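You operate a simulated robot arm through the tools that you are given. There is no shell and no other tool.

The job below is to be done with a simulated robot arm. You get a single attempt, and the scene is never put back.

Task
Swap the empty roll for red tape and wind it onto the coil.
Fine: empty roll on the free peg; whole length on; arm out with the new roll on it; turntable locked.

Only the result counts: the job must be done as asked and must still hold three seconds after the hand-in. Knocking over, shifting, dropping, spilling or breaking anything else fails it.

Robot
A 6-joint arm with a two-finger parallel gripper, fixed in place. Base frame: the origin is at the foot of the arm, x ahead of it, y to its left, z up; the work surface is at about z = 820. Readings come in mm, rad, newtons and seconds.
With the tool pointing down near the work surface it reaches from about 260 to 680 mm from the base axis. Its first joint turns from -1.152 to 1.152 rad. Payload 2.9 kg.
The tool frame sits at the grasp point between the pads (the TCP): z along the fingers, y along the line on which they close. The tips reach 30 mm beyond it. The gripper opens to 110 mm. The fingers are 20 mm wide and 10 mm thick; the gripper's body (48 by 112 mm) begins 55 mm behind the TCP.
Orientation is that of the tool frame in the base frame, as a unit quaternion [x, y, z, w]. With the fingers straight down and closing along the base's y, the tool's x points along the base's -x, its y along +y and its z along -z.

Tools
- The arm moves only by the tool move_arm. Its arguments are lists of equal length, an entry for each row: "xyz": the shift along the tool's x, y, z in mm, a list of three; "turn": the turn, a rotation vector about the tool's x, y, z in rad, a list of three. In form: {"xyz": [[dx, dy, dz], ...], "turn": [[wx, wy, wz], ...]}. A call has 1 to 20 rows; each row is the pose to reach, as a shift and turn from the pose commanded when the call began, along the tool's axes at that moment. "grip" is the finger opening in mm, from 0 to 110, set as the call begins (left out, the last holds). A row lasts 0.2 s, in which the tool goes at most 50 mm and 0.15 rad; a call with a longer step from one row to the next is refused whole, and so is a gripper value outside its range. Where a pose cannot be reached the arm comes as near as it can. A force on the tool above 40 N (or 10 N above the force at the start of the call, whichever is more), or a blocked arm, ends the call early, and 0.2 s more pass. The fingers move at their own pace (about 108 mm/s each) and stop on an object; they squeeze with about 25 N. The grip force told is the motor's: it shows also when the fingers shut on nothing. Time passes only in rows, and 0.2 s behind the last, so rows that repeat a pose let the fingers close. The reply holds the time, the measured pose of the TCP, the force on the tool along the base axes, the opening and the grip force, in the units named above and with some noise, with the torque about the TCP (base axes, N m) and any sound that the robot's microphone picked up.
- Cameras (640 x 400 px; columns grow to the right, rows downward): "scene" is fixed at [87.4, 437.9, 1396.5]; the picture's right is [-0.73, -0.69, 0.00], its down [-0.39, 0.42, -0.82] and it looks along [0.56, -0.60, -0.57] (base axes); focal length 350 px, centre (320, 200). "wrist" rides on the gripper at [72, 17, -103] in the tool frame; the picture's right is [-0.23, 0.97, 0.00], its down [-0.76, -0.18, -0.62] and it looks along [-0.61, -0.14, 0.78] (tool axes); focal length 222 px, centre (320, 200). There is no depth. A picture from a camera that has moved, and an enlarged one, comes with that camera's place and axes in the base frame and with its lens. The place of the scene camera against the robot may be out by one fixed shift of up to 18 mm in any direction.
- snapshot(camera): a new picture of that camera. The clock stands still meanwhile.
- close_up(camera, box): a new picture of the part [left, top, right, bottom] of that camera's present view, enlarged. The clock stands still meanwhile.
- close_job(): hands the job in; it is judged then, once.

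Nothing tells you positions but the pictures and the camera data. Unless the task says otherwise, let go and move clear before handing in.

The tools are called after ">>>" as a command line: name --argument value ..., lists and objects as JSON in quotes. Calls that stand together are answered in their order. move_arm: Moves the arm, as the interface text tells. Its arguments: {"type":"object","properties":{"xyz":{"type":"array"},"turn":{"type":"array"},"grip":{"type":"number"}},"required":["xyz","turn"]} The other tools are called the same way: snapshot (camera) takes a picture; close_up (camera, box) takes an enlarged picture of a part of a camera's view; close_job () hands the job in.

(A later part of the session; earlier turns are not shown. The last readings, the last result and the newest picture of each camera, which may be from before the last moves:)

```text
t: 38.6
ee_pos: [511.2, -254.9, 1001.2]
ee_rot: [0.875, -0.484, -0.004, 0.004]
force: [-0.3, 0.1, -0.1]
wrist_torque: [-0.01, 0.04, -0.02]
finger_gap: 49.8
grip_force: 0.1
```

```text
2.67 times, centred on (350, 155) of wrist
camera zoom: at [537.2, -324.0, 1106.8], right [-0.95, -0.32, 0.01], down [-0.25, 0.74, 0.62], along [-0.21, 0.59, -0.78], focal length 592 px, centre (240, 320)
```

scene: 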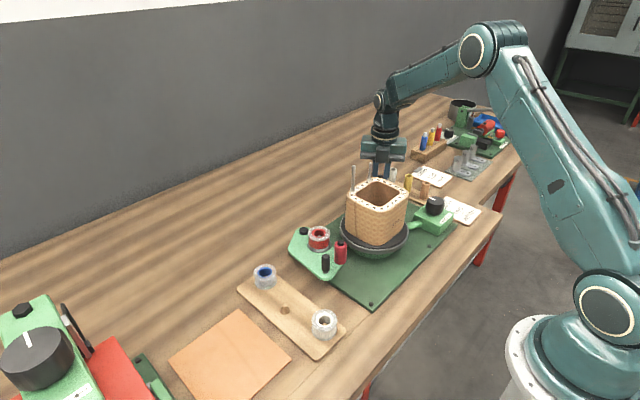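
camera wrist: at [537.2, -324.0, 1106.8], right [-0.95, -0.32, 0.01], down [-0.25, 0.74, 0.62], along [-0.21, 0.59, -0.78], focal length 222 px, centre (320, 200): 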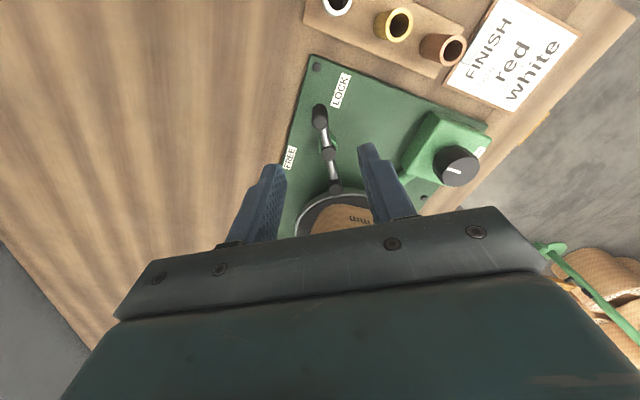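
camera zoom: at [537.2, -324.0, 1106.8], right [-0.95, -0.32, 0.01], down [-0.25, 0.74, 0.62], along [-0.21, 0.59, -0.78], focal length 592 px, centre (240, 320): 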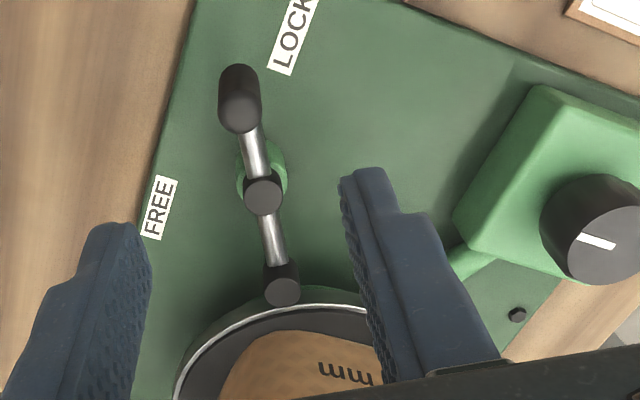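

With the handle over at this end, the short end presses on the turntable rim like a brake, so this end looks like LOCK and the start position looks like FREE. I'll check that with the knob later. First I'll swing the tape arm in, so I'm moving high over the coil to its black handle near (394, 87).

>>> move_arm --xyz '[[0, 0, -45], [0, 0, -89], [-22, -5.2, -89], [-44, -10.3, -89], [-66, -15.5, -89], [-88, -20.7, -89], [-110, -25.8, -89], [-132, -31, -89], [-153.9, -36.2, -89], [-175.9, -41.4, -89], [-197.9, -46.5, -89], [-219.9, -51.7, -89], [-241.9, -56.9, -89], [-263.9, -62, -89], [-285.8, -67.2, -89], [-307.8, -72.4, -89], [-329.8, -77.5, -89], [-351.8, -82.7, -89], [-351.8, -82.7, -89]]' --turn '[[0, 0, 0], [0, 0, 0], [0, 0, 0.133], [0, 0, 0.266], [0, 0, 0.399], [0, 0, 0.532], [0, 0, 0.665], [0, 0, 0.798], [0, 0, 0.931], [0, 0, 1.064], [0, 0, 1.198], [0, 0, 1.331], [0, 0, 1.464], [0, 0, 1.597], [0, 0, 1.73], [0, 0, 1.863], [0, 0, 1.996], [0, 0, 2.129], [0, 0, 2.129]]' --grip 30

>>> snapshot --camera "wrist"

>>> close_up --camera "wrist" --box '[240, 20, 400, 180]'

>>> close_up --camera "scene" --box '[270, 150, 430, 290]'

```text
t: 42.6
ee_pos: [395.5, 88.7, 1087.8]
ee_rot: [0.0, 1.0, -0.003, -0.006]
force: [0.0, -0.1, 0.1]
wrist_torque: [-0.01, -0.01, 0.03]
finger_gap: 30.2
grip_force: 0.1
```

```text
taken
camera wrist: at [324.7, 106.6, 1193.4], right [0.23, 0.97, -0.01], down [0.77, -0.17, 0.61], along [0.6, -0.14, -0.79], focal length 222 px, centre (320, 200)
```

wrist: 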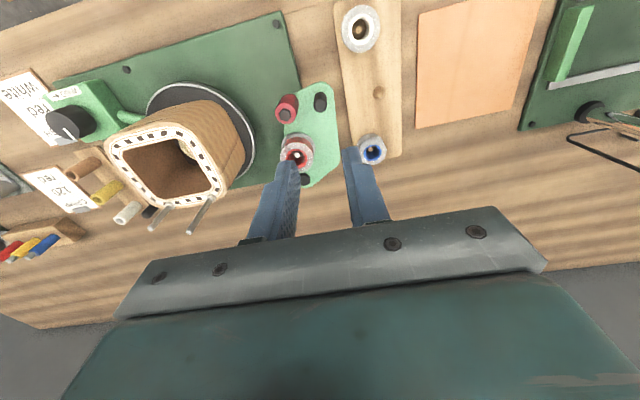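

```text
2.50 times, centred on (320, 100) of wrist
camera zoom: at [324.7, 106.6, 1193.4], right [0.23, 0.97, -0.01], down [0.77, -0.17, 0.61], along [0.6, -0.14, -0.79], focal length 555 px, centre (320, 450)
```

zoom: 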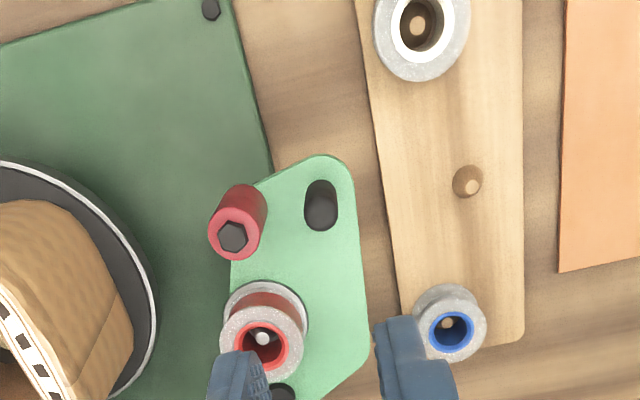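

```text
2.86 times, centred on (350, 220) of scene
camera zoom: at [87.4, 437.9, 1396.5], right [-0.73, -0.69, 0.0], down [-0.39, 0.42, -0.82], along [0.56, -0.6, -0.57], focal length 1001 px, centre (234, 143)
```

zoom: 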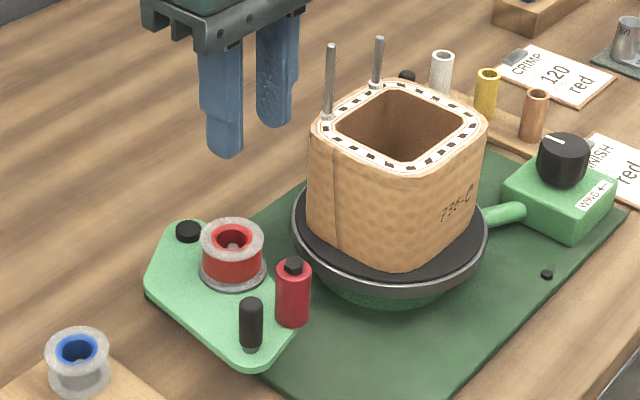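

The handle top is near (394, 88.5, 928) and the roller near (392, 48.5). I'll lower to just above them and refine.

>>> move_arm --xyz '[[1, 0, 35], [1.5, 0, 70], [2, 0, 102], [2, 0, 102]]' --turn '[[0, -0.003, 0], [0, -0.006, 0], [0, -0.01, 0], [0, -0.01, 0]]' --grip 28

>>> close_up --camera "wrist" --box '[240, 60, 400, 200]'

>>> close_up --camera "scene" --box '[280, 190, 380, 290]'

```text
t: 43.6
ee_pos: [392.0, 88.5, 984.8]
ee_rot: [-0.001, 1.0, -0.002, -0.002]
force: [-0.1, -0.4, 0.3]
wrist_torque: [0.01, 0.02, 0.01]
finger_gap: 28.3
grip_force: 0.1
```

```text
2.86 times, centred on (320, 130) of wrist
camera zoom: at [320.4, 106.4, 1090.0], right [0.23, 0.97, 0.0], down [0.76, -0.17, 0.62], along [0.61, -0.14, -0.78], focal length 635 px, centre (320, 400)
```

zoom: 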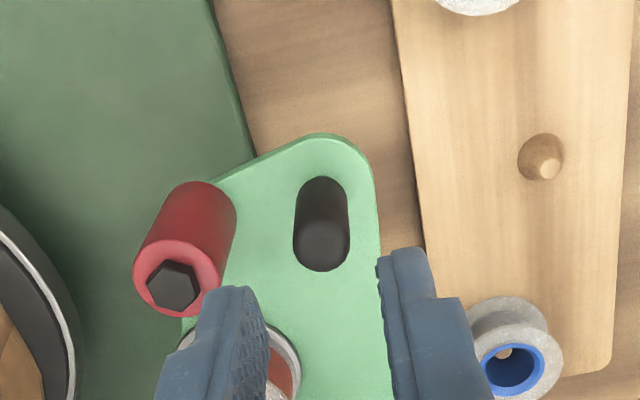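

```text
4.00 times, centred on (330, 240) of scene
camera zoom: at [87.4, 437.9, 1396.5], right [-0.73, -0.69, 0.0], down [-0.39, 0.42, -0.82], along [0.56, -0.6, -0.57], focal length 1401 px, centre (280, 40)
```

zoom: 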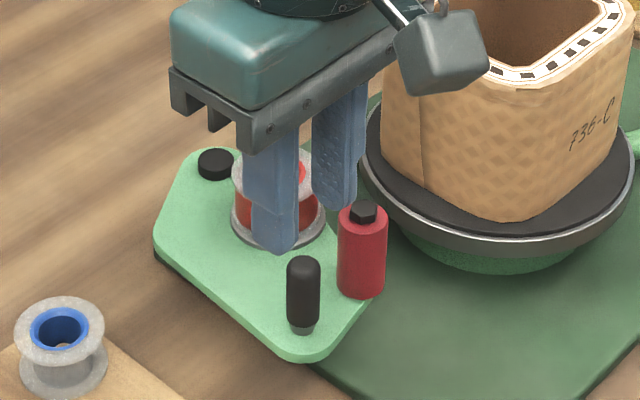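

I'll centre on the handle (393.8, 89.2) and go down around it, with about 5 mm between finger and roller.

>>> move_arm --xyz '[[-2, 0.7, 10], [-2, 0.7, 25], [-2, 0.7, 42], [-2, 0.7, 58], [-2, 0.7, 58]]' --turn '[[0, 0, 0], [0, 0, 0], [0, 0, 0], [0, 0, 0], [0, 0, 0]]' --grip 27

>>> close_up --camera "wrist" --box '[240, 60, 400, 220]'

>>> close_up --camera "scene" --box '[290, 210, 370, 280]'

```text
t: 44.8
ee_pos: [394.8, 88.6, 926.8]
ee_rot: [-0.001, 1.0, -0.003, -0.001]
force: [0.2, -0.1, 1.0]
wrist_torque: [0.0, -0.01, -0.02]
finger_gap: 26.7
grip_force: 0.0
```

```text
2.50 times, centred on (320, 140) of wrist
camera zoom: at [322.1, 106.9, 1032.4], right [0.23, 0.97, -0.01], down [0.76, -0.17, 0.62], along [0.6, -0.14, -0.78], focal length 555 px, centre (320, 350)
```

zoom: 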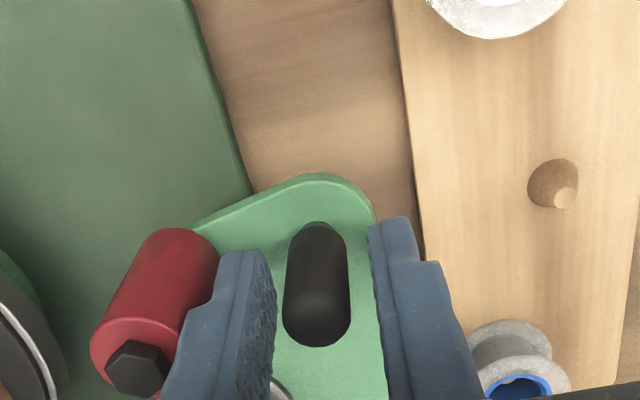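

```text
5.71 times, centred on (330, 245) of scene
camera zoom: at [87.4, 437.9, 1396.5], right [-0.73, -0.69, 0.0], down [-0.39, 0.42, -0.82], along [0.56, -0.6, -0.57], focal length 2001 px, centre (263, -57)
```

zoom: 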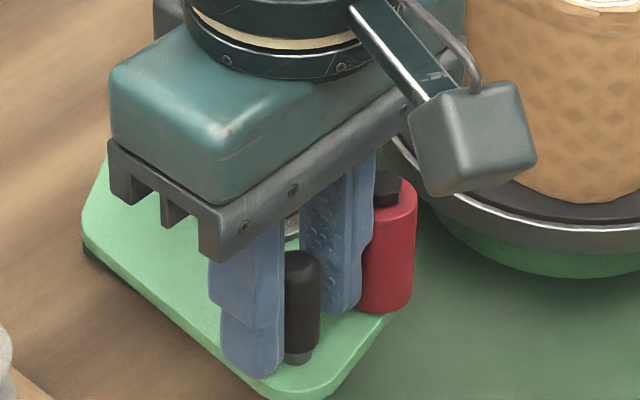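

The handle is between the fingers. Closing on it.

>>> move_arm --xyz '[[0, 0, 0], [0, 0, 0]]' --turn '[[0, 0, 0], [0, 0, 0]]' --grip 5

>>> close_up --camera "wrist" --box '[240, 60, 400, 220]'

```text
t: 45.4
ee_pos: [394.2, 88.1, 926.8]
ee_rot: [0.0, 1.0, -0.003, -0.002]
force: [0.3, -4.5, -4.9]
wrist_torque: [0.88, -0.28, -0.04]
finger_gap: 15.5
grip_force: 44.5
```

```text
2.50 times, centred on (320, 140) of wrist
camera zoom: at [322.1, 106.6, 1032.5], right [0.23, 0.97, -0.01], down [0.76, -0.17, 0.62], along [0.6, -0.14, -0.78], focal length 555 px, centre (320, 350)
```

zoom: 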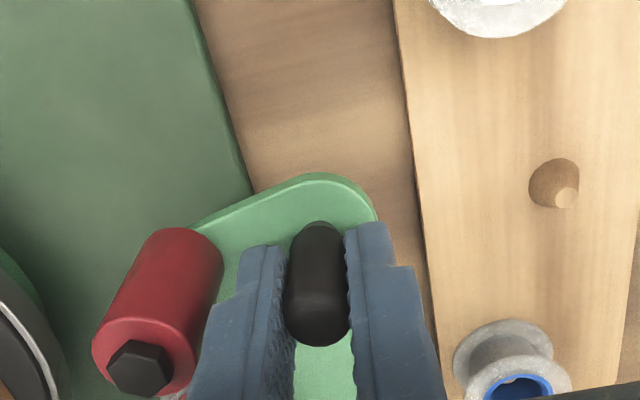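

Swinging the tape arm toward the coil, turning the tool with it.

>>> move_arm --xyz '[[3.5, -8.1, 0], [6.4, -16.4, 0], [8.7, -24.9, 0], [10.4, -33.5, 0], [11.6, -42.2, 0], [11.6, -42.2, 0]]' --turn '[[0, 0, -0.07], [0, 0, -0.14], [0, 0, -0.21], [0, 0, -0.28], [0, 0, -0.35], [0, 0, -0.35]]'

>>> snapshot --camera "wrist"

>>> close_up --camera "scene" --box '[270, 170, 430, 290]'

```text
t: 46.8
ee_pos: [383.0, 45.7, 928.6]
ee_rot: [-0.175, 0.985, -0.002, -0.005]
force: [-1.4, -1.8, -30.5]
wrist_torque: [0.85, -0.15, 0.02]
finger_gap: 15.8
grip_force: 45.7
```

```text
taken
camera wrist: at [309.5, 38.2, 1033.1], right [-0.12, 0.99, 0.0], down [0.78, 0.1, 0.62], along [0.61, 0.07, -0.79], focal length 222 px, centre (320, 200)
```

wrist: 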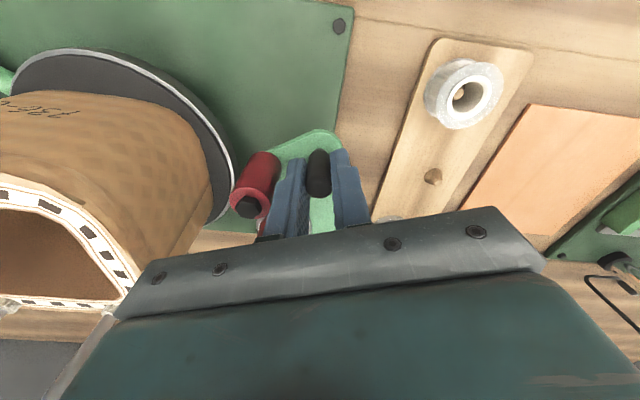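

```text
3.33 times, centred on (350, 230) of scene
camera zoom: at [87.7, 437.8, 1396.5], right [-0.73, -0.69, 0.0], down [-0.39, 0.42, -0.82], along [0.56, -0.6, -0.57], focal length 1167 px, centre (220, 100)
```

zoom: 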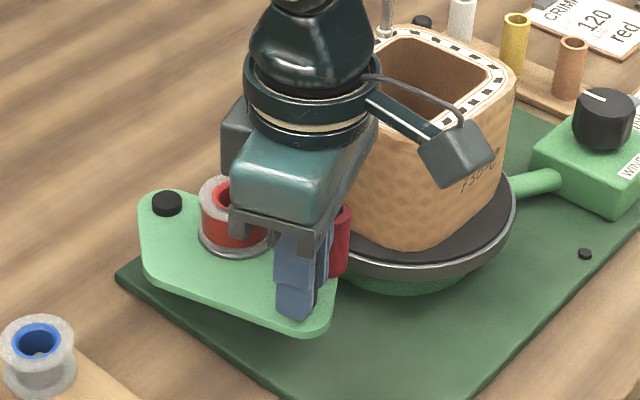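

The arm is half-way in. Continuing the swing and relieving a little vertical load as it goes.

>>> move_arm --xyz '[[3.4, -8.1, 1], [6.4, -16.4, 1.5], [8.6, -25, 2], [10.4, -33.6, 2], [10.4, -33.6, 2]]' --turn '[[0, 0, -0.07], [0, 0, -0.14], [0, 0, -0.21], [0, 0, -0.28], [0, 0, -0.28]]'

>>> snapshot --camera "wrist"

>>> close_up --camera "scene" --box '[270, 170, 430, 290]'

```text
t: 48.0
ee_pos: [384.1, 10.0, 927.1]
ee_rot: [-0.311, 0.95, -0.001, -0.002]
force: [-18.7, -5.9, 15.4]
wrist_torque: [0.37, 0.76, -0.05]
finger_gap: 15.4
grip_force: 44.4
```

```text
taken
camera wrist: at [316.6, -17.5, 1033.1], right [-0.39, 0.92, 0.0], down [0.72, 0.31, 0.62], along [0.57, 0.24, -0.79], focal length 222 px, centre (320, 200)
```

wrist: 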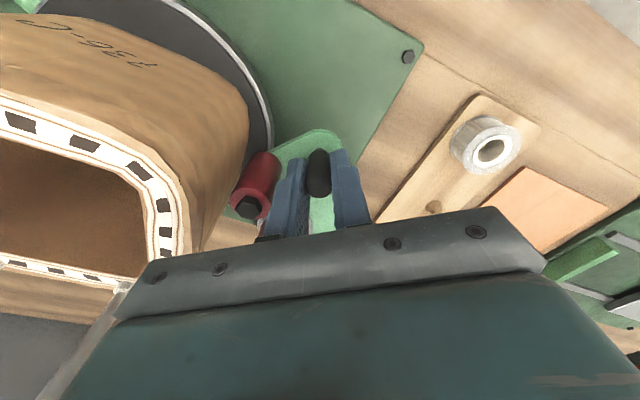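

```text
3.33 times, centred on (350, 230) of scene
camera zoom: at [86.8, 437.7, 1396.6], right [-0.73, -0.69, 0.0], down [-0.39, 0.42, -0.82], along [0.56, -0.6, -0.57], focal length 1167 px, centre (220, 100)
```

zoom: 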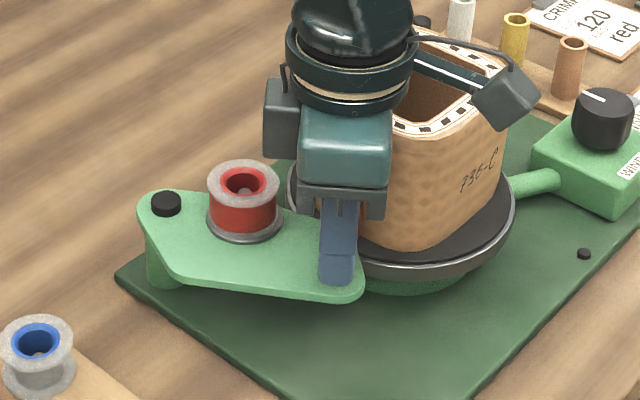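

The roller is close to the coil. I'll continue in small steps until it touches, allowing a slightly larger arc radius.

>>> move_arm --xyz '[[3.7, -3.1, -0.5], [5.4, -7.3, -1], [7, -11.5, -1], [8.3, -15.7, -1], [8.3, -15.7, -1]]' --turn '[[0, 0, -0.035], [0, 0, -0.07], [0, 0, -0.105], [0, 0, -0.14], [0, 0, -0.14]]'

>>> snapshot --camera "wrist"

>>> close_up --camera "wrist" --box '[180, 90, 360, 240]'

>>> close_up --camera "scene" --box '[270, 170, 430, 290]'

```text
t: 49.2
ee_pos: [388.8, -5.8, 926.9]
ee_rot: [-0.377, 0.926, -0.002, 0.0]
force: [14.7, 6.5, -24.1]
wrist_torque: [1.29, -0.2, 0.02]
finger_gap: 15.5
grip_force: 45.3
```

```text
taken
camera wrist: at [325.4, -43.3, 1032.8], right [-0.52, 0.86, 0.0], down [0.67, 0.41, 0.62], along [0.53, 0.32, -0.78], focal length 222 px, centre (320, 200)
```

wrist: 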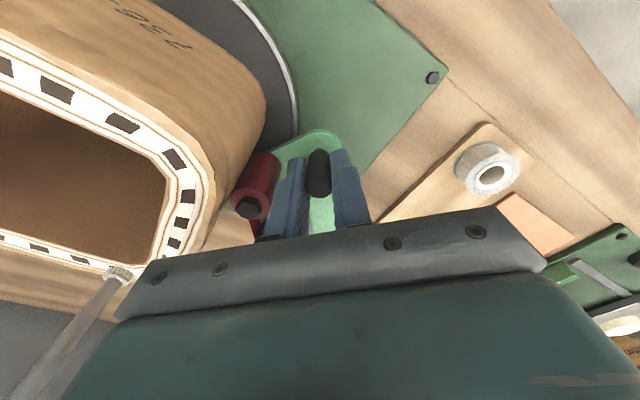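

```text
2.67 times, centred on (270, 165) of wrist
camera zoom: at [325.4, -43.3, 1032.8], right [-0.52, 0.86, 0.0], down [0.67, 0.41, 0.62], along [0.53, 0.32, -0.78], focal length 592 px, centre (453, 293)
```

zoom: 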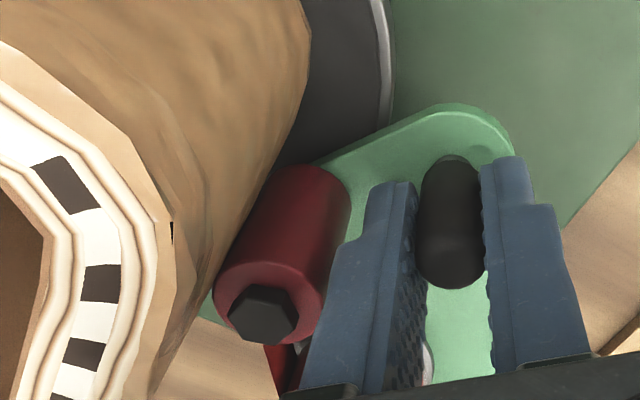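

```text
3.33 times, centred on (350, 230) of scene
camera zoom: at [88.1, 438.0, 1396.4], right [-0.73, -0.69, 0.0], down [-0.39, 0.42, -0.82], along [0.56, -0.6, -0.57], focal length 1167 px, centre (220, 100)
```

zoom: 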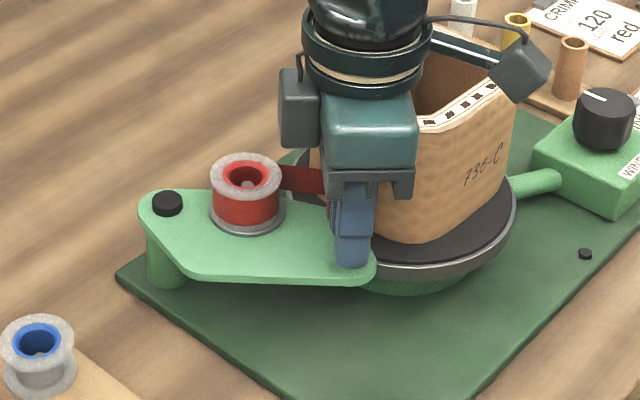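

A strip of red tape now runs from the roll to the coil, so the arm counts as in. I'll press slightly further to make sure the roller is on the coil.

>>> move_arm --xyz '[[0.6, -2.2, 0.5], [1.2, -4.3, 1], [1.2, -4.3, 1]]' --turn '[[0, 0, -0.017], [0, 0, -0.035], [0, 0, -0.035]]'

>>> close_up --camera "wrist" --box '[180, 90, 360, 240]'

>>> close_up --camera "scene" --box '[300, 190, 400, 260]'

```text
t: 50.0
ee_pos: [389.5, -8.4, 927.6]
ee_rot: [-0.395, 0.919, 0.0, -0.001]
force: [3.5, 27.2, -0.5]
wrist_torque: [-1.08, 0.18, -0.03]
finger_gap: 15.5
grip_force: 45.0
```

```text
2.67 times, centred on (270, 165) of wrist
camera zoom: at [327.5, -47.6, 1033.0], right [-0.55, 0.83, 0.0], down [0.65, 0.43, 0.62], along [0.52, 0.34, -0.78], focal length 592 px, centre (453, 293)
```

zoom: 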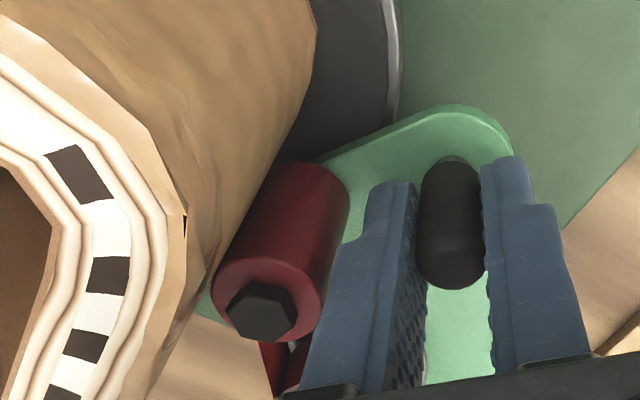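

```text
5.71 times, centred on (350, 225) of scene
camera zoom: at [87.5, 438.6, 1396.2], right [-0.73, -0.69, 0.0], down [-0.39, 0.42, -0.82], along [0.56, -0.6, -0.57], focal length 2001 px, centre (149, 57)
```

zoom: 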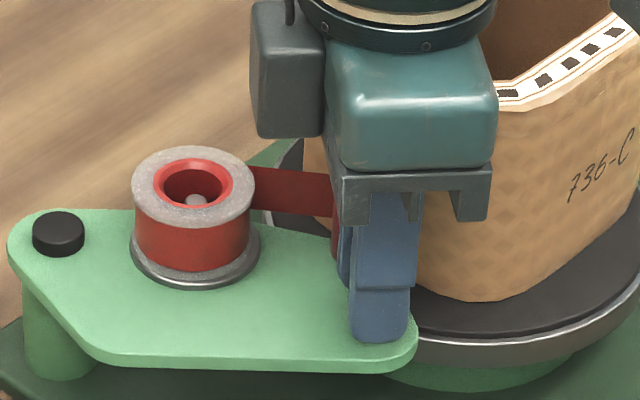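

Resistance of 27 N says the roller is pressed on the coil. I'll open the fingers and see if the arm stays in.

>>> move_arm --xyz '[[-0.4, 1.3, 0], [-0.4, 1.3, 0], [-0.4, 1.3, 0]]' --turn '[[0, 0, 0], [0, 0, 0], [0, 0, 0]]' --grip 27

>>> close_up --camera "wrist" --box '[180, 90, 360, 240]'

>>> close_up --camera "scene" --box '[300, 190, 400, 260]'

```text
t: 50.8
ee_pos: [389.0, -10.8, 927.6]
ee_rot: [-0.392, 0.92, -0.002, -0.003]
force: [-6.9, -0.6, -0.5]
wrist_torque: [-0.01, 0.03, -0.13]
finger_gap: 24.5
grip_force: 0.0
```

```text
2.67 times, centred on (270, 165) of wrist
camera zoom: at [326.6, -48.8, 1032.3], right [-0.55, 0.84, 0.0], down [0.66, 0.43, 0.62], along [0.52, 0.34, -0.79], focal length 592 px, centre (453, 293)
```

zoom: 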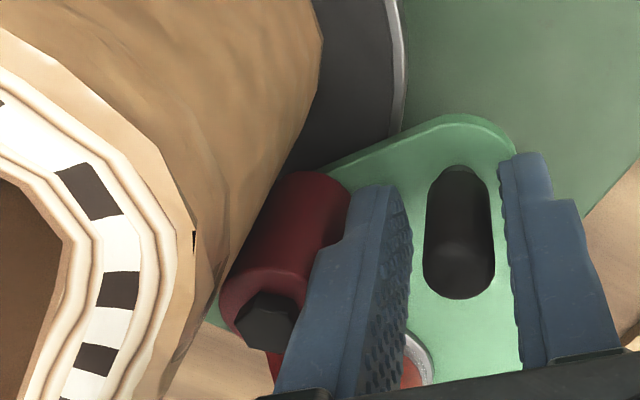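

```text
5.71 times, centred on (350, 225) of scene
camera zoom: at [87.3, 437.9, 1396.5], right [-0.73, -0.69, 0.0], down [-0.39, 0.42, -0.82], along [0.56, -0.6, -0.57], focal length 2001 px, centre (149, 57)
```

zoom: 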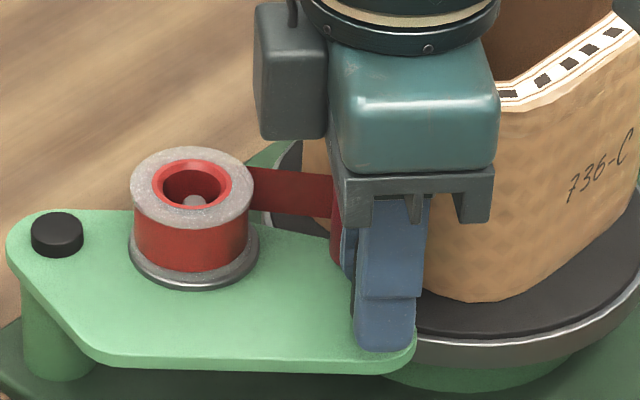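

The arm stays in with the tape attached. One finger is touching the roller, so I'll narrow the opening a bit and lift straight up.

>>> move_arm --xyz '[[0, 1, 0], [0, 1, -8], [0, 1, -30], [0, 1, -65], [0, 1, -110], [0, 1, -110]]' --turn '[[0, 0, 0], [0, 0, 0], [0, 0, 0], [0, 0, 0], [0, 0, 0], [0, 0, 0]]' --grip 21.5

>>> snapshot --camera "wrist"

>>> snapshot --camera "scene"

>>> close_up --camera "scene" --box '[290, 170, 430, 270]'

```text
t: 52.2
ee_pos: [386.4, -7.2, 1036.2]
ee_rot: [-0.393, 0.92, -0.002, -0.001]
force: [0.4, -0.5, 0.5]
wrist_torque: [-0.03, -0.03, 0.0]
finger_gap: 21.5
grip_force: 0.1
```

```text
taken
camera wrist: at [325.4, -47.8, 1141.4], right [-0.55, 0.84, 0.0], down [0.66, 0.43, 0.62], along [0.52, 0.34, -0.78], focal length 222 px, centre (320, 200)
```

wrist: 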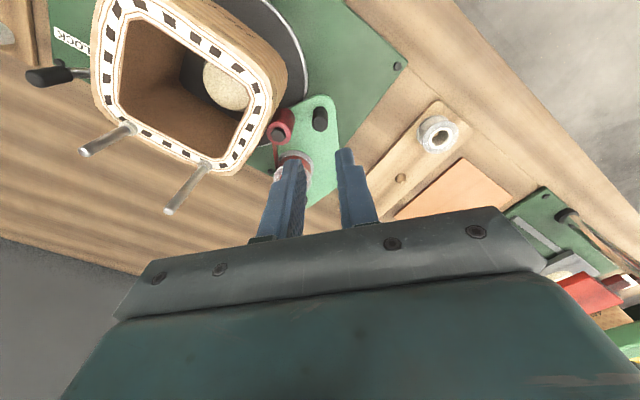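

```text
taken
```

scene: 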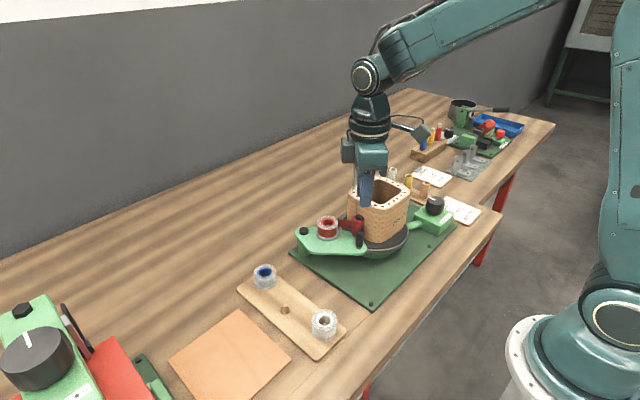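

```text
4.00 times, centred on (360, 220) of scene
camera zoom: at [87.4, 437.9, 1396.5], right [-0.73, -0.69, 0.0], down [-0.39, 0.42, -0.82], along [0.56, -0.6, -0.57], focal length 1401 px, centre (160, 120)
```

zoom: 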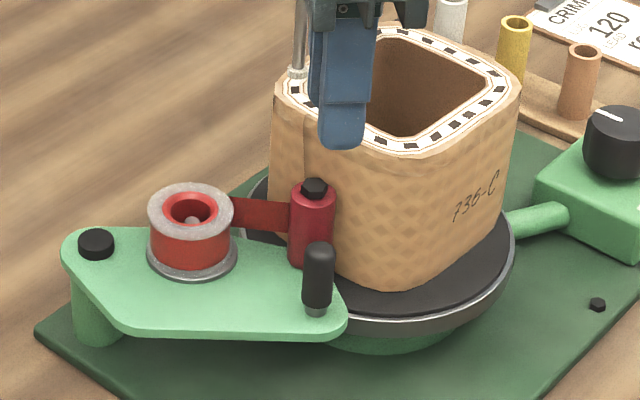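

The arm holds in position with the tape running to the coil. I'll move over to the WIND knob near (347, −252), with the tool turned so there's plenty of clockwise travel.

>>> move_arm --xyz '[[0, 0, -30], [20.5, -14.1, -30], [40.9, -28.3, -30], [61.4, -42.5, -30], [81.8, -56.6, -30], [102.3, -70.8, -30], [122.8, -84.9, -30], [143.2, -99.1, -30], [163.7, -113.2, -30], [184.1, -127.4, -30], [204.6, -141.5, -30], [204.6, -141.5, 10], [204.6, -141.5, 50], [204.6, -141.5, 70], [204.6, -141.5, 70]]' --turn '[[0, 0, 0], [0, 0, -0.129], [0, 0, -0.258], [0, 0, -0.387], [0, 0, -0.516], [0, 0, -0.645], [0, 0, -0.774], [0, 0, -0.903], [0, 0, -1.032], [0, 0, -1.161], [0, 0, -1.29], [0, 0, -1.29], [0, 0, -1.29], [0, 0, -1.29], [0, 0, -1.29]]' --grip 80

>>> snapshot --camera "wrist"

>>> close_up --camera "wrist" --box '[230, 80, 410, 220]'

>>> close_up --camera "scene" --box '[360, 120, 500, 250]'

```text
t: 55.4
ee_pos: [349.0, -255.9, 968.6]
ee_rot: [0.867, -0.499, -0.001, 0.001]
force: [-0.3, 0.6, 0.0]
wrist_torque: [0.03, 0.01, -0.02]
finger_gap: 80.0
grip_force: 0.0
```

```text
taken
camera wrist: at [370.9, -324.9, 1073.1], right [-0.96, -0.29, 0.0], down [-0.23, 0.75, 0.62], along [-0.18, 0.59, -0.78], focal length 222 px, centre (320, 200)
```

wrist: 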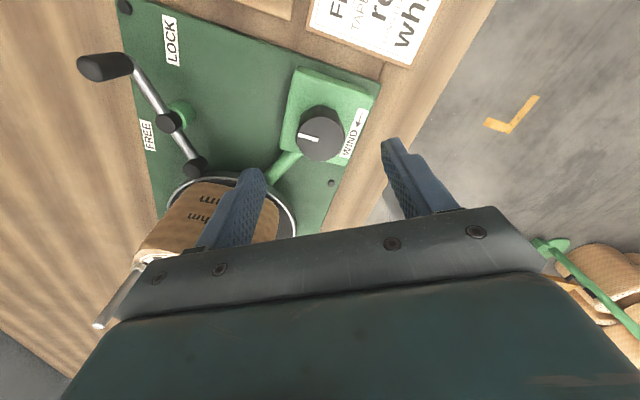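

```text
2.86 times, centred on (320, 150) of wrist
camera zoom: at [370.9, -324.9, 1073.1], right [-0.96, -0.29, 0.0], down [-0.23, 0.75, 0.62], along [-0.18, 0.59, -0.78], focal length 635 px, centre (320, 343)
```

zoom: 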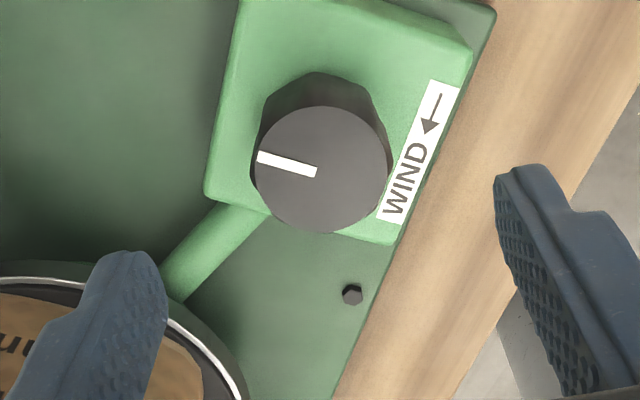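

```text
3.08 times, centred on (430, 185) of scene
camera zoom: at [87.4, 437.9, 1396.5], right [-0.73, -0.69, 0.0], down [-0.39, 0.42, -0.82], along [0.56, -0.6, -0.57], focal length 1078 px, centre (-18, 246)
```

zoom: 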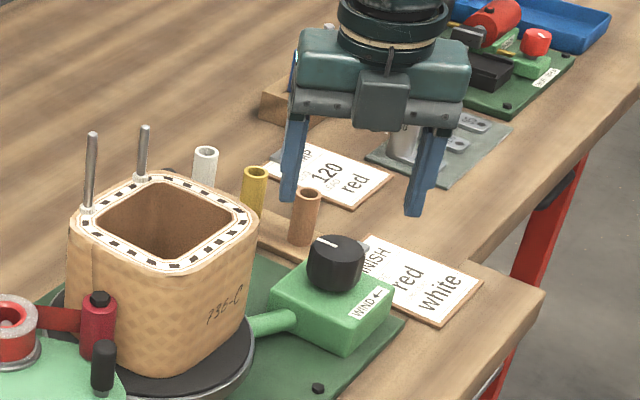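

The knob centre is at (348, −251, top ~895). I'll centre on it and go down around it.

>>> move_arm --xyz '[[-4.6, -1.5, 20], [-4.6, -1.5, 40], [-4.6, -1.5, 55], [-4.6, -1.5, 64], [-4.6, -1.5, 64]]' --turn '[[0, 0, 0], [0, 0, 0], [0, 0, 0], [0, 0, 0], [0, 0, 0]]' --grip 70

>>> close_up --camera "wrist" --box '[230, 80, 410, 220]'

>>> close_up --camera "scene" --box '[390, 150, 490, 240]'

```text
t: 56.6
ee_pos: [349.1, -248.0, 904.0]
ee_rot: [0.866, -0.499, 0.0, 0.002]
force: [-0.1, 0.0, -0.8]
wrist_torque: [0.02, 0.03, -0.01]
finger_gap: 70.1
grip_force: 0.0
```

```text
2.86 times, centred on (320, 150) of wrist
camera zoom: at [369.6, -318.7, 1009.2], right [-0.96, -0.29, 0.0], down [-0.23, 0.75, 0.62], along [-0.18, 0.59, -0.78], focal length 635 px, centre (320, 343)
```

zoom: 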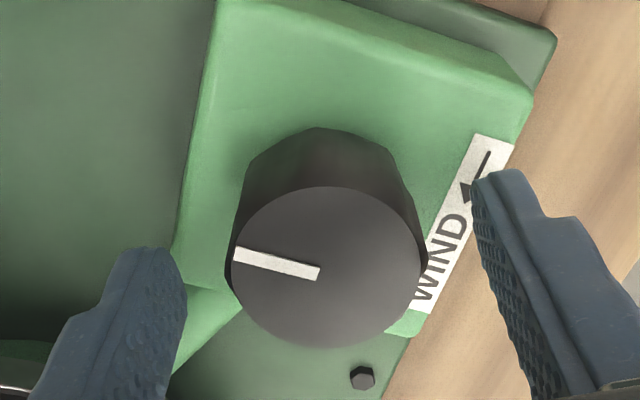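

```text
4.44 times, centred on (440, 195) of scene
camera zoom: at [87.4, 437.9, 1396.5], right [-0.73, -0.69, 0.0], down [-0.39, 0.42, -0.82], along [0.56, -0.6, -0.57], focal length 1556 px, centre (-213, 222)
```

zoom: 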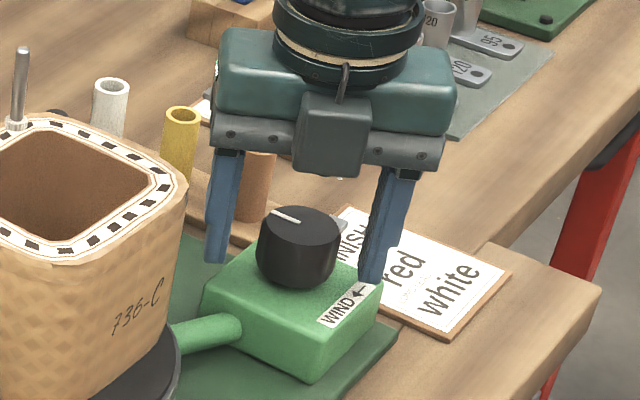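

I'm a couple of millimetres off. I'll correct, lower 3 mm more, and close on the knob.

>>> move_arm --xyz '[[1.7, 2.1, 1.5], [1.7, 2.1, 3], [1.7, 2.1, 3]]' --turn '[[0, 0, 0], [0, 0, 0], [0, 0, 0]]' --grip 70

>>> move_arm --xyz '[[0, 0, 0], [0, 0, 0], [0, 0, 0]]' --turn '[[0, 0, 0], [0, 0, 0], [0, 0, 0]]' --grip 25

>>> close_up --camera "wrist" --box '[230, 80, 410, 220]'

```text
t: 57.4
ee_pos: [346.5, -252.3, 901.3]
ee_rot: [0.866, -0.499, 0.001, 0.002]
force: [0.6, -0.4, -0.1]
wrist_torque: [-0.02, -0.03, -0.01]
finger_gap: 70.0
grip_force: 0.1
```

```text
t: 58.2
ee_pos: [345.8, -252.1, 901.4]
ee_rot: [0.867, -0.499, 0.0, 0.002]
force: [-0.6, -1.3, -1.9]
wrist_torque: [0.31, -0.64, -0.2]
finger_gap: 40.1
grip_force: 45.3
```

```text
2.86 times, centred on (320, 150) of wrist
camera zoom: at [368.7, -322.0, 1006.4], right [-0.96, -0.29, 0.0], down [-0.23, 0.75, 0.62], along [-0.18, 0.59, -0.78], focal length 635 px, centre (320, 343)
```

zoom: 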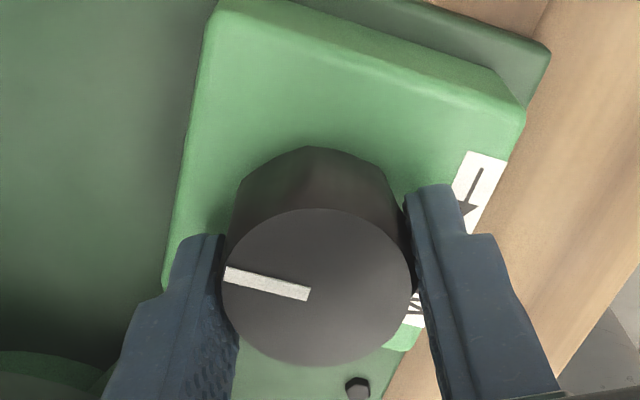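

The knob is gripped (40 mm). I'll try a small clockwise turn (the WIND direction) with the lever where it is, to see whether this is the locked state.

>>> move_arm --xyz '[[0, 0, 0], [0, 0, 0], [0, 0, 0], [0, 0, 0]]' --turn '[[0, 0, 0.08], [0, 0, 0.16], [0, 0, 0.25], [0, 0, 0.25]]'

>>> snapshot --camera "wrist"

>>> close_up --camera "wrist" --box '[230, 80, 410, 220]'

>>> close_up --camera "scene" --box '[290, 170, 430, 270]'

```text
t: 59.2
ee_pos: [346.7, -251.4, 902.7]
ee_rot: [0.798, -0.603, 0.0, 0.002]
force: [2.3, 2.9, -2.9]
wrist_torque: [0.45, -0.51, 0.48]
finger_gap: 40.5
grip_force: 45.4
```

```text
taken
camera wrist: at [350.9, -324.3, 1006.5], right [-1.0, -0.05, 0.0], down [-0.03, 0.78, 0.62], along [-0.03, 0.62, -0.78], focal length 222 px, centre (320, 200)
```

wrist: 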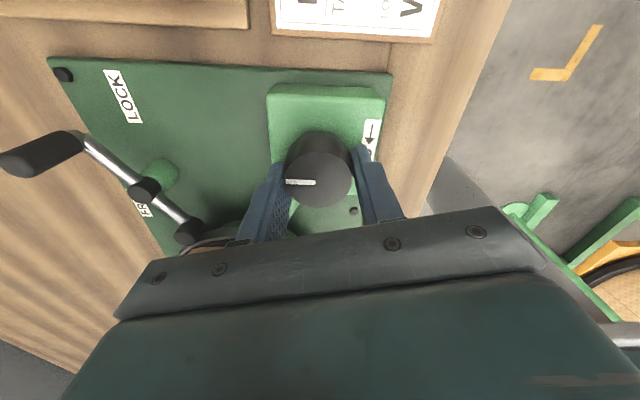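

```text
2.86 times, centred on (320, 150) of wrist
camera zoom: at [350.9, -324.3, 1006.5], right [-1.0, -0.05, 0.0], down [-0.03, 0.78, 0.62], along [-0.03, 0.62, -0.78], focal length 635 px, centre (320, 343)
```

zoom: 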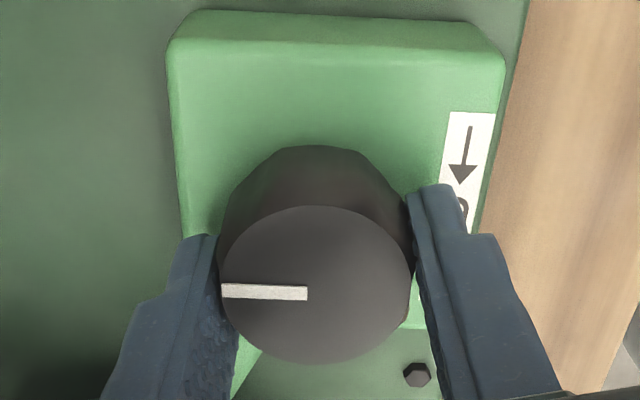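

```text
4.00 times, centred on (360, 220) of scene
camera zoom: at [87.5, 437.9, 1396.4], right [-0.73, -0.69, 0.0], down [-0.39, 0.42, -0.82], along [0.56, -0.6, -0.57], focal length 1401 px, centre (160, 120)
```

zoom: 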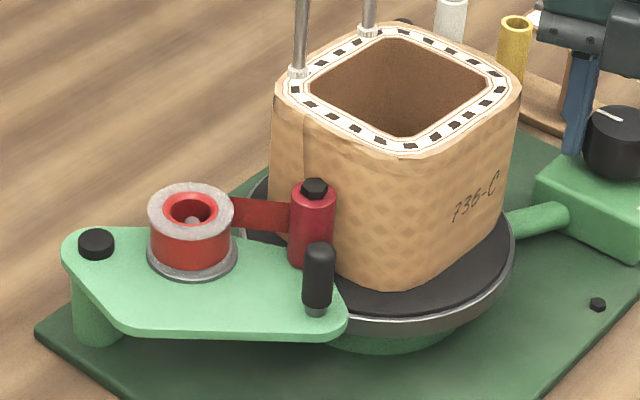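

The knob slipped in the grip and the coil didn't move, so the turntable is locked in this lever position (brake on the rim). I'll let go, return to the lever and swing it back to FREE.

>>> move_arm --xyz '[[0, 0, 0], [0, 0, 0], [0, 0, -35], [0, 0, -75], [0, 0, -105], [12.7, -39.2, -105], [25.5, -78.4, -105], [38.2, -117.6, -105], [50.9, -156.8, -105], [50.9, -156.8, -105]]' --turn '[[0, 0, 0], [0, 0, 0], [0, 0, 0], [0, 0, 0], [0, 0, 0], [0, 0, 0], [0, 0, 0], [0, 0, 0], [0, 0, 0], [0, 0, 0]]' --grip 66

>>> snapshot --camera "wrist"

>>> close_up --camera "wrist" --box '[230, 60, 410, 220]'

```text
t: 61.4
ee_pos: [512.2, -258.8, 1006.9]
ee_rot: [0.798, -0.603, 0.0, 0.002]
force: [-0.6, -0.4, -0.7]
wrist_torque: [-0.04, -0.05, 0.05]
finger_gap: 66.1
grip_force: 0.0
```

```text
taken
camera wrist: at [516.2, -331.2, 1111.4], right [-1.0, -0.05, 0.0], down [-0.03, 0.78, 0.62], along [-0.03, 0.62, -0.78], focal length 222 px, centre (320, 200)
```

wrist: 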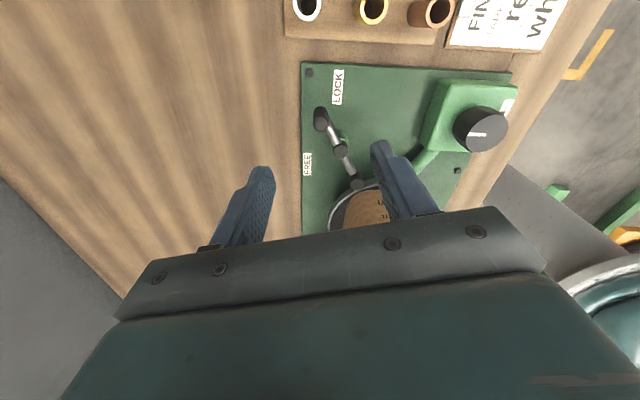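

```text
2.50 times, centred on (320, 140) of wrist
camera zoom: at [516.2, -331.2, 1111.4], right [-1.0, -0.05, 0.0], down [-0.03, 0.78, 0.62], along [-0.03, 0.62, -0.78], focal length 555 px, centre (320, 350)
```

zoom: 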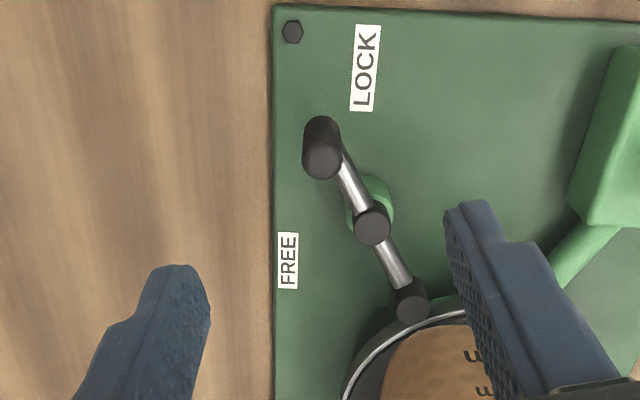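

The handle is at (512, −256). I'll go down around it and grip.

>>> move_arm --xyz '[[-2.4, -0.7, 35], [-2.4, -0.7, 70], [-2.4, -0.7, 92], [-2.4, -0.7, 102], [-2.4, -0.7, 102]]' --turn '[[0, 0, 0], [0, 0, 0], [0, 0, 0], [0, 0, 0], [0, 0, 0]]' --grip 50

>>> move_arm --xyz '[[0, 0, 0], [0, 0, 0], [0, 0, 0]]' --turn '[[0, 0, 0], [0, 0, 0], [0, 0, 0]]' --grip 5

>>> close_up --camera "wrist" --box '[230, 60, 410, 220]'

```text
t: 62.6
ee_pos: [509.6, -254.4, 905.2]
ee_rot: [0.798, -0.603, 0.0, 0.003]
force: [-0.1, 0.1, 0.1]
wrist_torque: [0.0, 0.03, 0.01]
finger_gap: 50.3
grip_force: 0.0
```

```text
t: 63.4
ee_pos: [511.2, -254.9, 904.7]
ee_rot: [0.798, -0.603, 0.0, 0.002]
force: [-2.8, -0.2, -1.2]
wrist_torque: [0.06, -0.74, -0.04]
finger_gap: 15.8
grip_force: 44.8
```

```text
2.50 times, centred on (320, 140) of wrist
camera zoom: at [514.4, -328.4, 1009.6], right [-1.0, -0.05, 0.0], down [-0.03, 0.78, 0.62], along [-0.03, 0.62, -0.78], focal length 555 px, centre (320, 350)
```

zoom: 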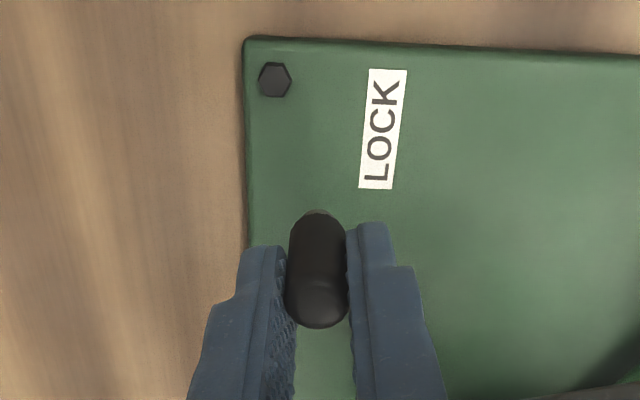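

Swinging the handle back along its arc to the FREE end stop.

>>> move_arm --xyz '[[3.4, 8.5, 0], [3.9, 17.1, 0], [2.9, 25.7, 0], [0.4, 33.8, 0], [-3.5, 41.5, 0], [-4.6, 43.2, 0], [-4.6, 43.2, 0]]' --turn '[[0, 0, 0.087], [0, 0, 0.175], [0, 0, 0.262], [0, 0, 0.349], [0, 0, 0.436], [0, 0, 0.45], [0, 0, 0.45]]'

>>> close_up --camera "wrist" --box '[230, 60, 410, 220]'

```text
t: 65.0
ee_pos: [469.4, -262.5, 903.4]
ee_rot: [-0.643, 0.766, -0.001, -0.002]
force: [10.9, 12.0, -2.1]
wrist_torque: [0.37, -0.26, -0.33]
finger_gap: 15.6
grip_force: 45.1
```

```text
2.50 times, centred on (320, 140) of wrist
camera zoom: at [440.2, -330.4, 1009.6], right [-0.92, 0.39, 0.0], down [0.31, 0.72, 0.62], along [0.24, 0.57, -0.78], focal length 555 px, centre (320, 350)
```

zoom: 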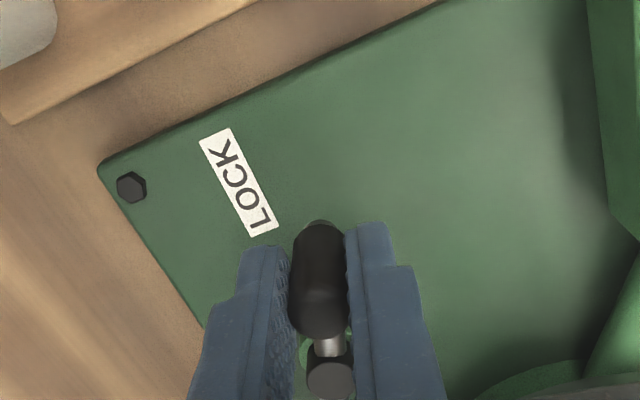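

The lever is back at the FREE stop. I'll release it and return to the knob with more clockwise travel available.

>>> move_arm --xyz '[[0, 0, 0], [0, 0, 0], [0, 0, -35], [0, 0, -70], [0, 0, -100], [1, 12.2, -100], [2, 24.5, -100], [3, 36.7, -100], [3.9, 49, -100], [4.9, 61.2, -100], [5.9, 73.4, -100], [6.9, 85.7, -100], [7.8, 97.9, -100], [8.8, 110.2, -100], [9.8, 122.4, -100], [9.8, 122.4, -60], [9.8, 122.4, -60]]' --turn '[[0, 0, 0], [0, 0, 0], [0, 0, 0], [0, 0, 0], [0, 0, 0], [0, 0, -0.14], [0, 0, -0.28], [0, 0, -0.42], [0, 0, -0.56], [0, 0, -0.7], [0, 0, -0.84], [0, 0, -0.98], [0, 0, -1.12], [0, 0, -1.26], [0, 0, -1.4], [0, 0, -1.4], [0, 0, -1.4]]' --grip 66

>>> snapshot --camera "wrist"

>>> snapshot --camera "scene"

>>> close_up --camera "wrist" --box '[230, 80, 410, 220]'

```text
t: 68.5
ee_pos: [419.4, -133.6, 998.5]
ee_rot: [0.977, -0.212, 0.009, -0.011]
force: [-1.3, -1.9, 3.3]
wrist_torque: [-0.17, 0.12, 0.01]
finger_gap: 67.2
grip_force: 1.0
out of reach, approached as far as the arm can: row 13, 14, 15, 16, 17
stopped in row 17: the force on the tool passed its limit at 50 N (the readings are from after the stop); the commanded pose is now the measured one
```

```text
taken
camera wrist: at [476.1, -179.9, 1103.3], right [-0.61, -0.79, -0.03], down [-0.63, 0.47, 0.62], along [-0.48, 0.39, -0.79], focal length 222 px, centre (320, 200)
```

wrist: 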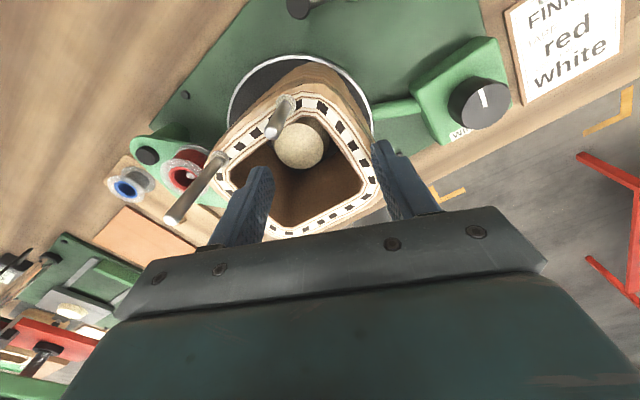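

```text
taken
```

scene: 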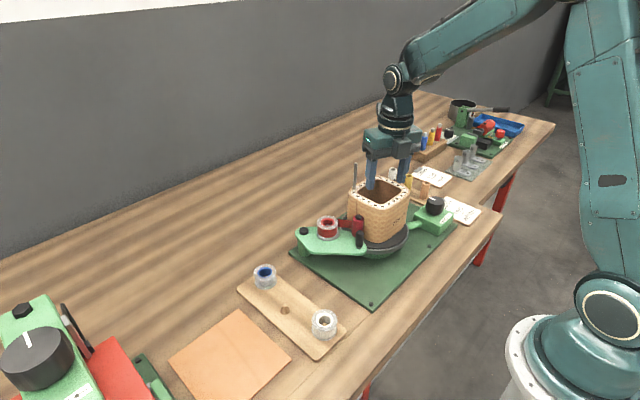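

```text
2.86 times, centred on (320, 150) of wrist
camera zoom: at [476.1, -179.9, 1103.3], right [-0.61, -0.79, -0.03], down [-0.63, 0.47, 0.62], along [-0.48, 0.39, -0.79], focal length 635 px, centre (320, 343)
```

zoom: 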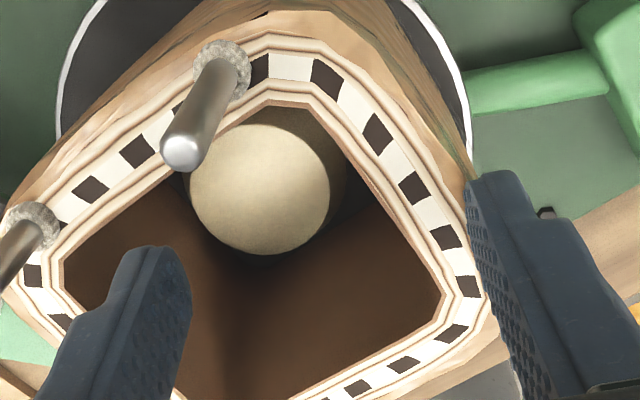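

The tool hit its yaw limit and drifted over the coil. I'll stop and check for any damage before moving again.

>>> close_up --camera "scene" --box '[290, 140, 470, 270]'

>>> close_up --camera "scene" --box '[340, 150, 430, 220]'

>>> close_up --camera "wrist" --box '[150, 40, 410, 240]'

```text
3.08 times, centred on (380, 205) of scene
camera zoom: at [87.3, 437.8, 1396.5], right [-0.73, -0.69, 0.0], down [-0.39, 0.42, -0.82], along [0.56, -0.6, -0.57], focal length 1078 px, centre (135, 185)
```

zoom: 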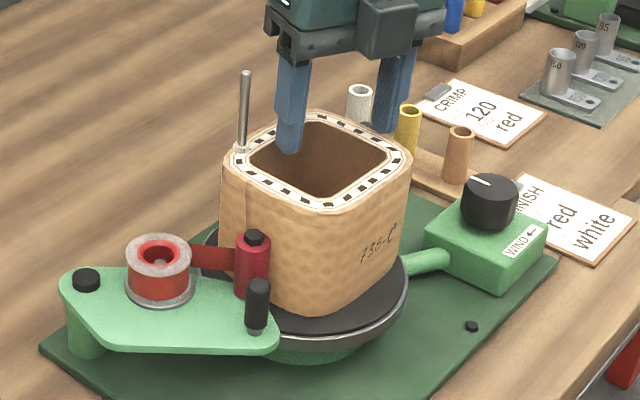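

```text
5.71 times, centred on (385, 185) of scene
camera zoom: at [87.3, 437.8, 1396.5], right [-0.73, -0.69, 0.0], down [-0.39, 0.42, -0.82], along [0.56, -0.6, -0.57], focal length 2001 px, centre (-51, 286)
```

zoom: 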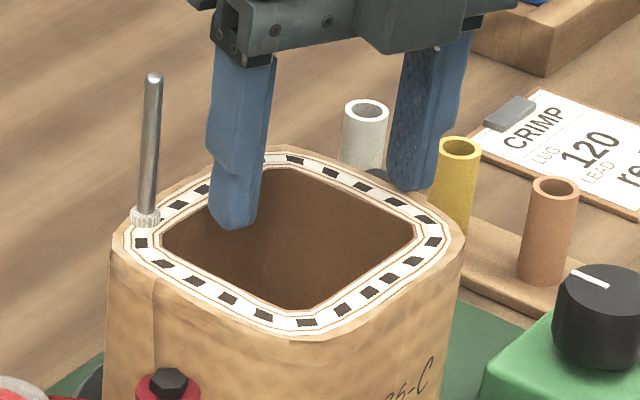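

```text
2.00 times, centred on (280, 140) of wrist
camera zoom: at [476.1, -179.9, 1103.3], right [-0.61, -0.79, -0.03], down [-0.63, 0.47, 0.62], along [-0.48, 0.39, -0.79], focal length 444 px, centre (400, 320)
```

zoom: 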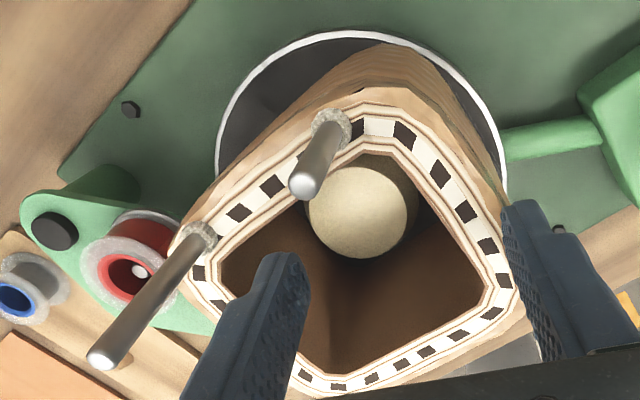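

Coil, pins and tape look undisturbed. I'll raise straight up first, then go to the knob with a yaw well inside the limit.

>>> move_arm --xyz '[[0.4, -0.8, -30], [1.2, -2.3, -89.9], [-2.2, 25, -90.6], [-5.5, 52.3, -91.4], [-8.9, 79.6, -92.1], [-12.2, 106.9, -92.9], [-15.6, 134.2, -93.6], [-16.2, 135.3, -50], [-16.7, 136.4, -8], [-17.3, 137.5, 34.8], [-17.3, 137.5, 34.8]]' --turn '[[0, 0, 0], [0, 0, 0], [-0.0057, -0.001, 0.124], [-0.0114, -0.002, 0.248], [-0.017, -0.003, 0.371], [-0.023, -0.004, 0.495], [-0.0285, -0.005, 0.619], [-0.0285, -0.005, 0.619], [-0.0285, -0.005, 0.619], [-0.0285, -0.005, 0.619], [-0.0285, -0.005, 0.619]]' --grip 66

```text
refused: row 2 steps farther than a row can; nothing moved
```

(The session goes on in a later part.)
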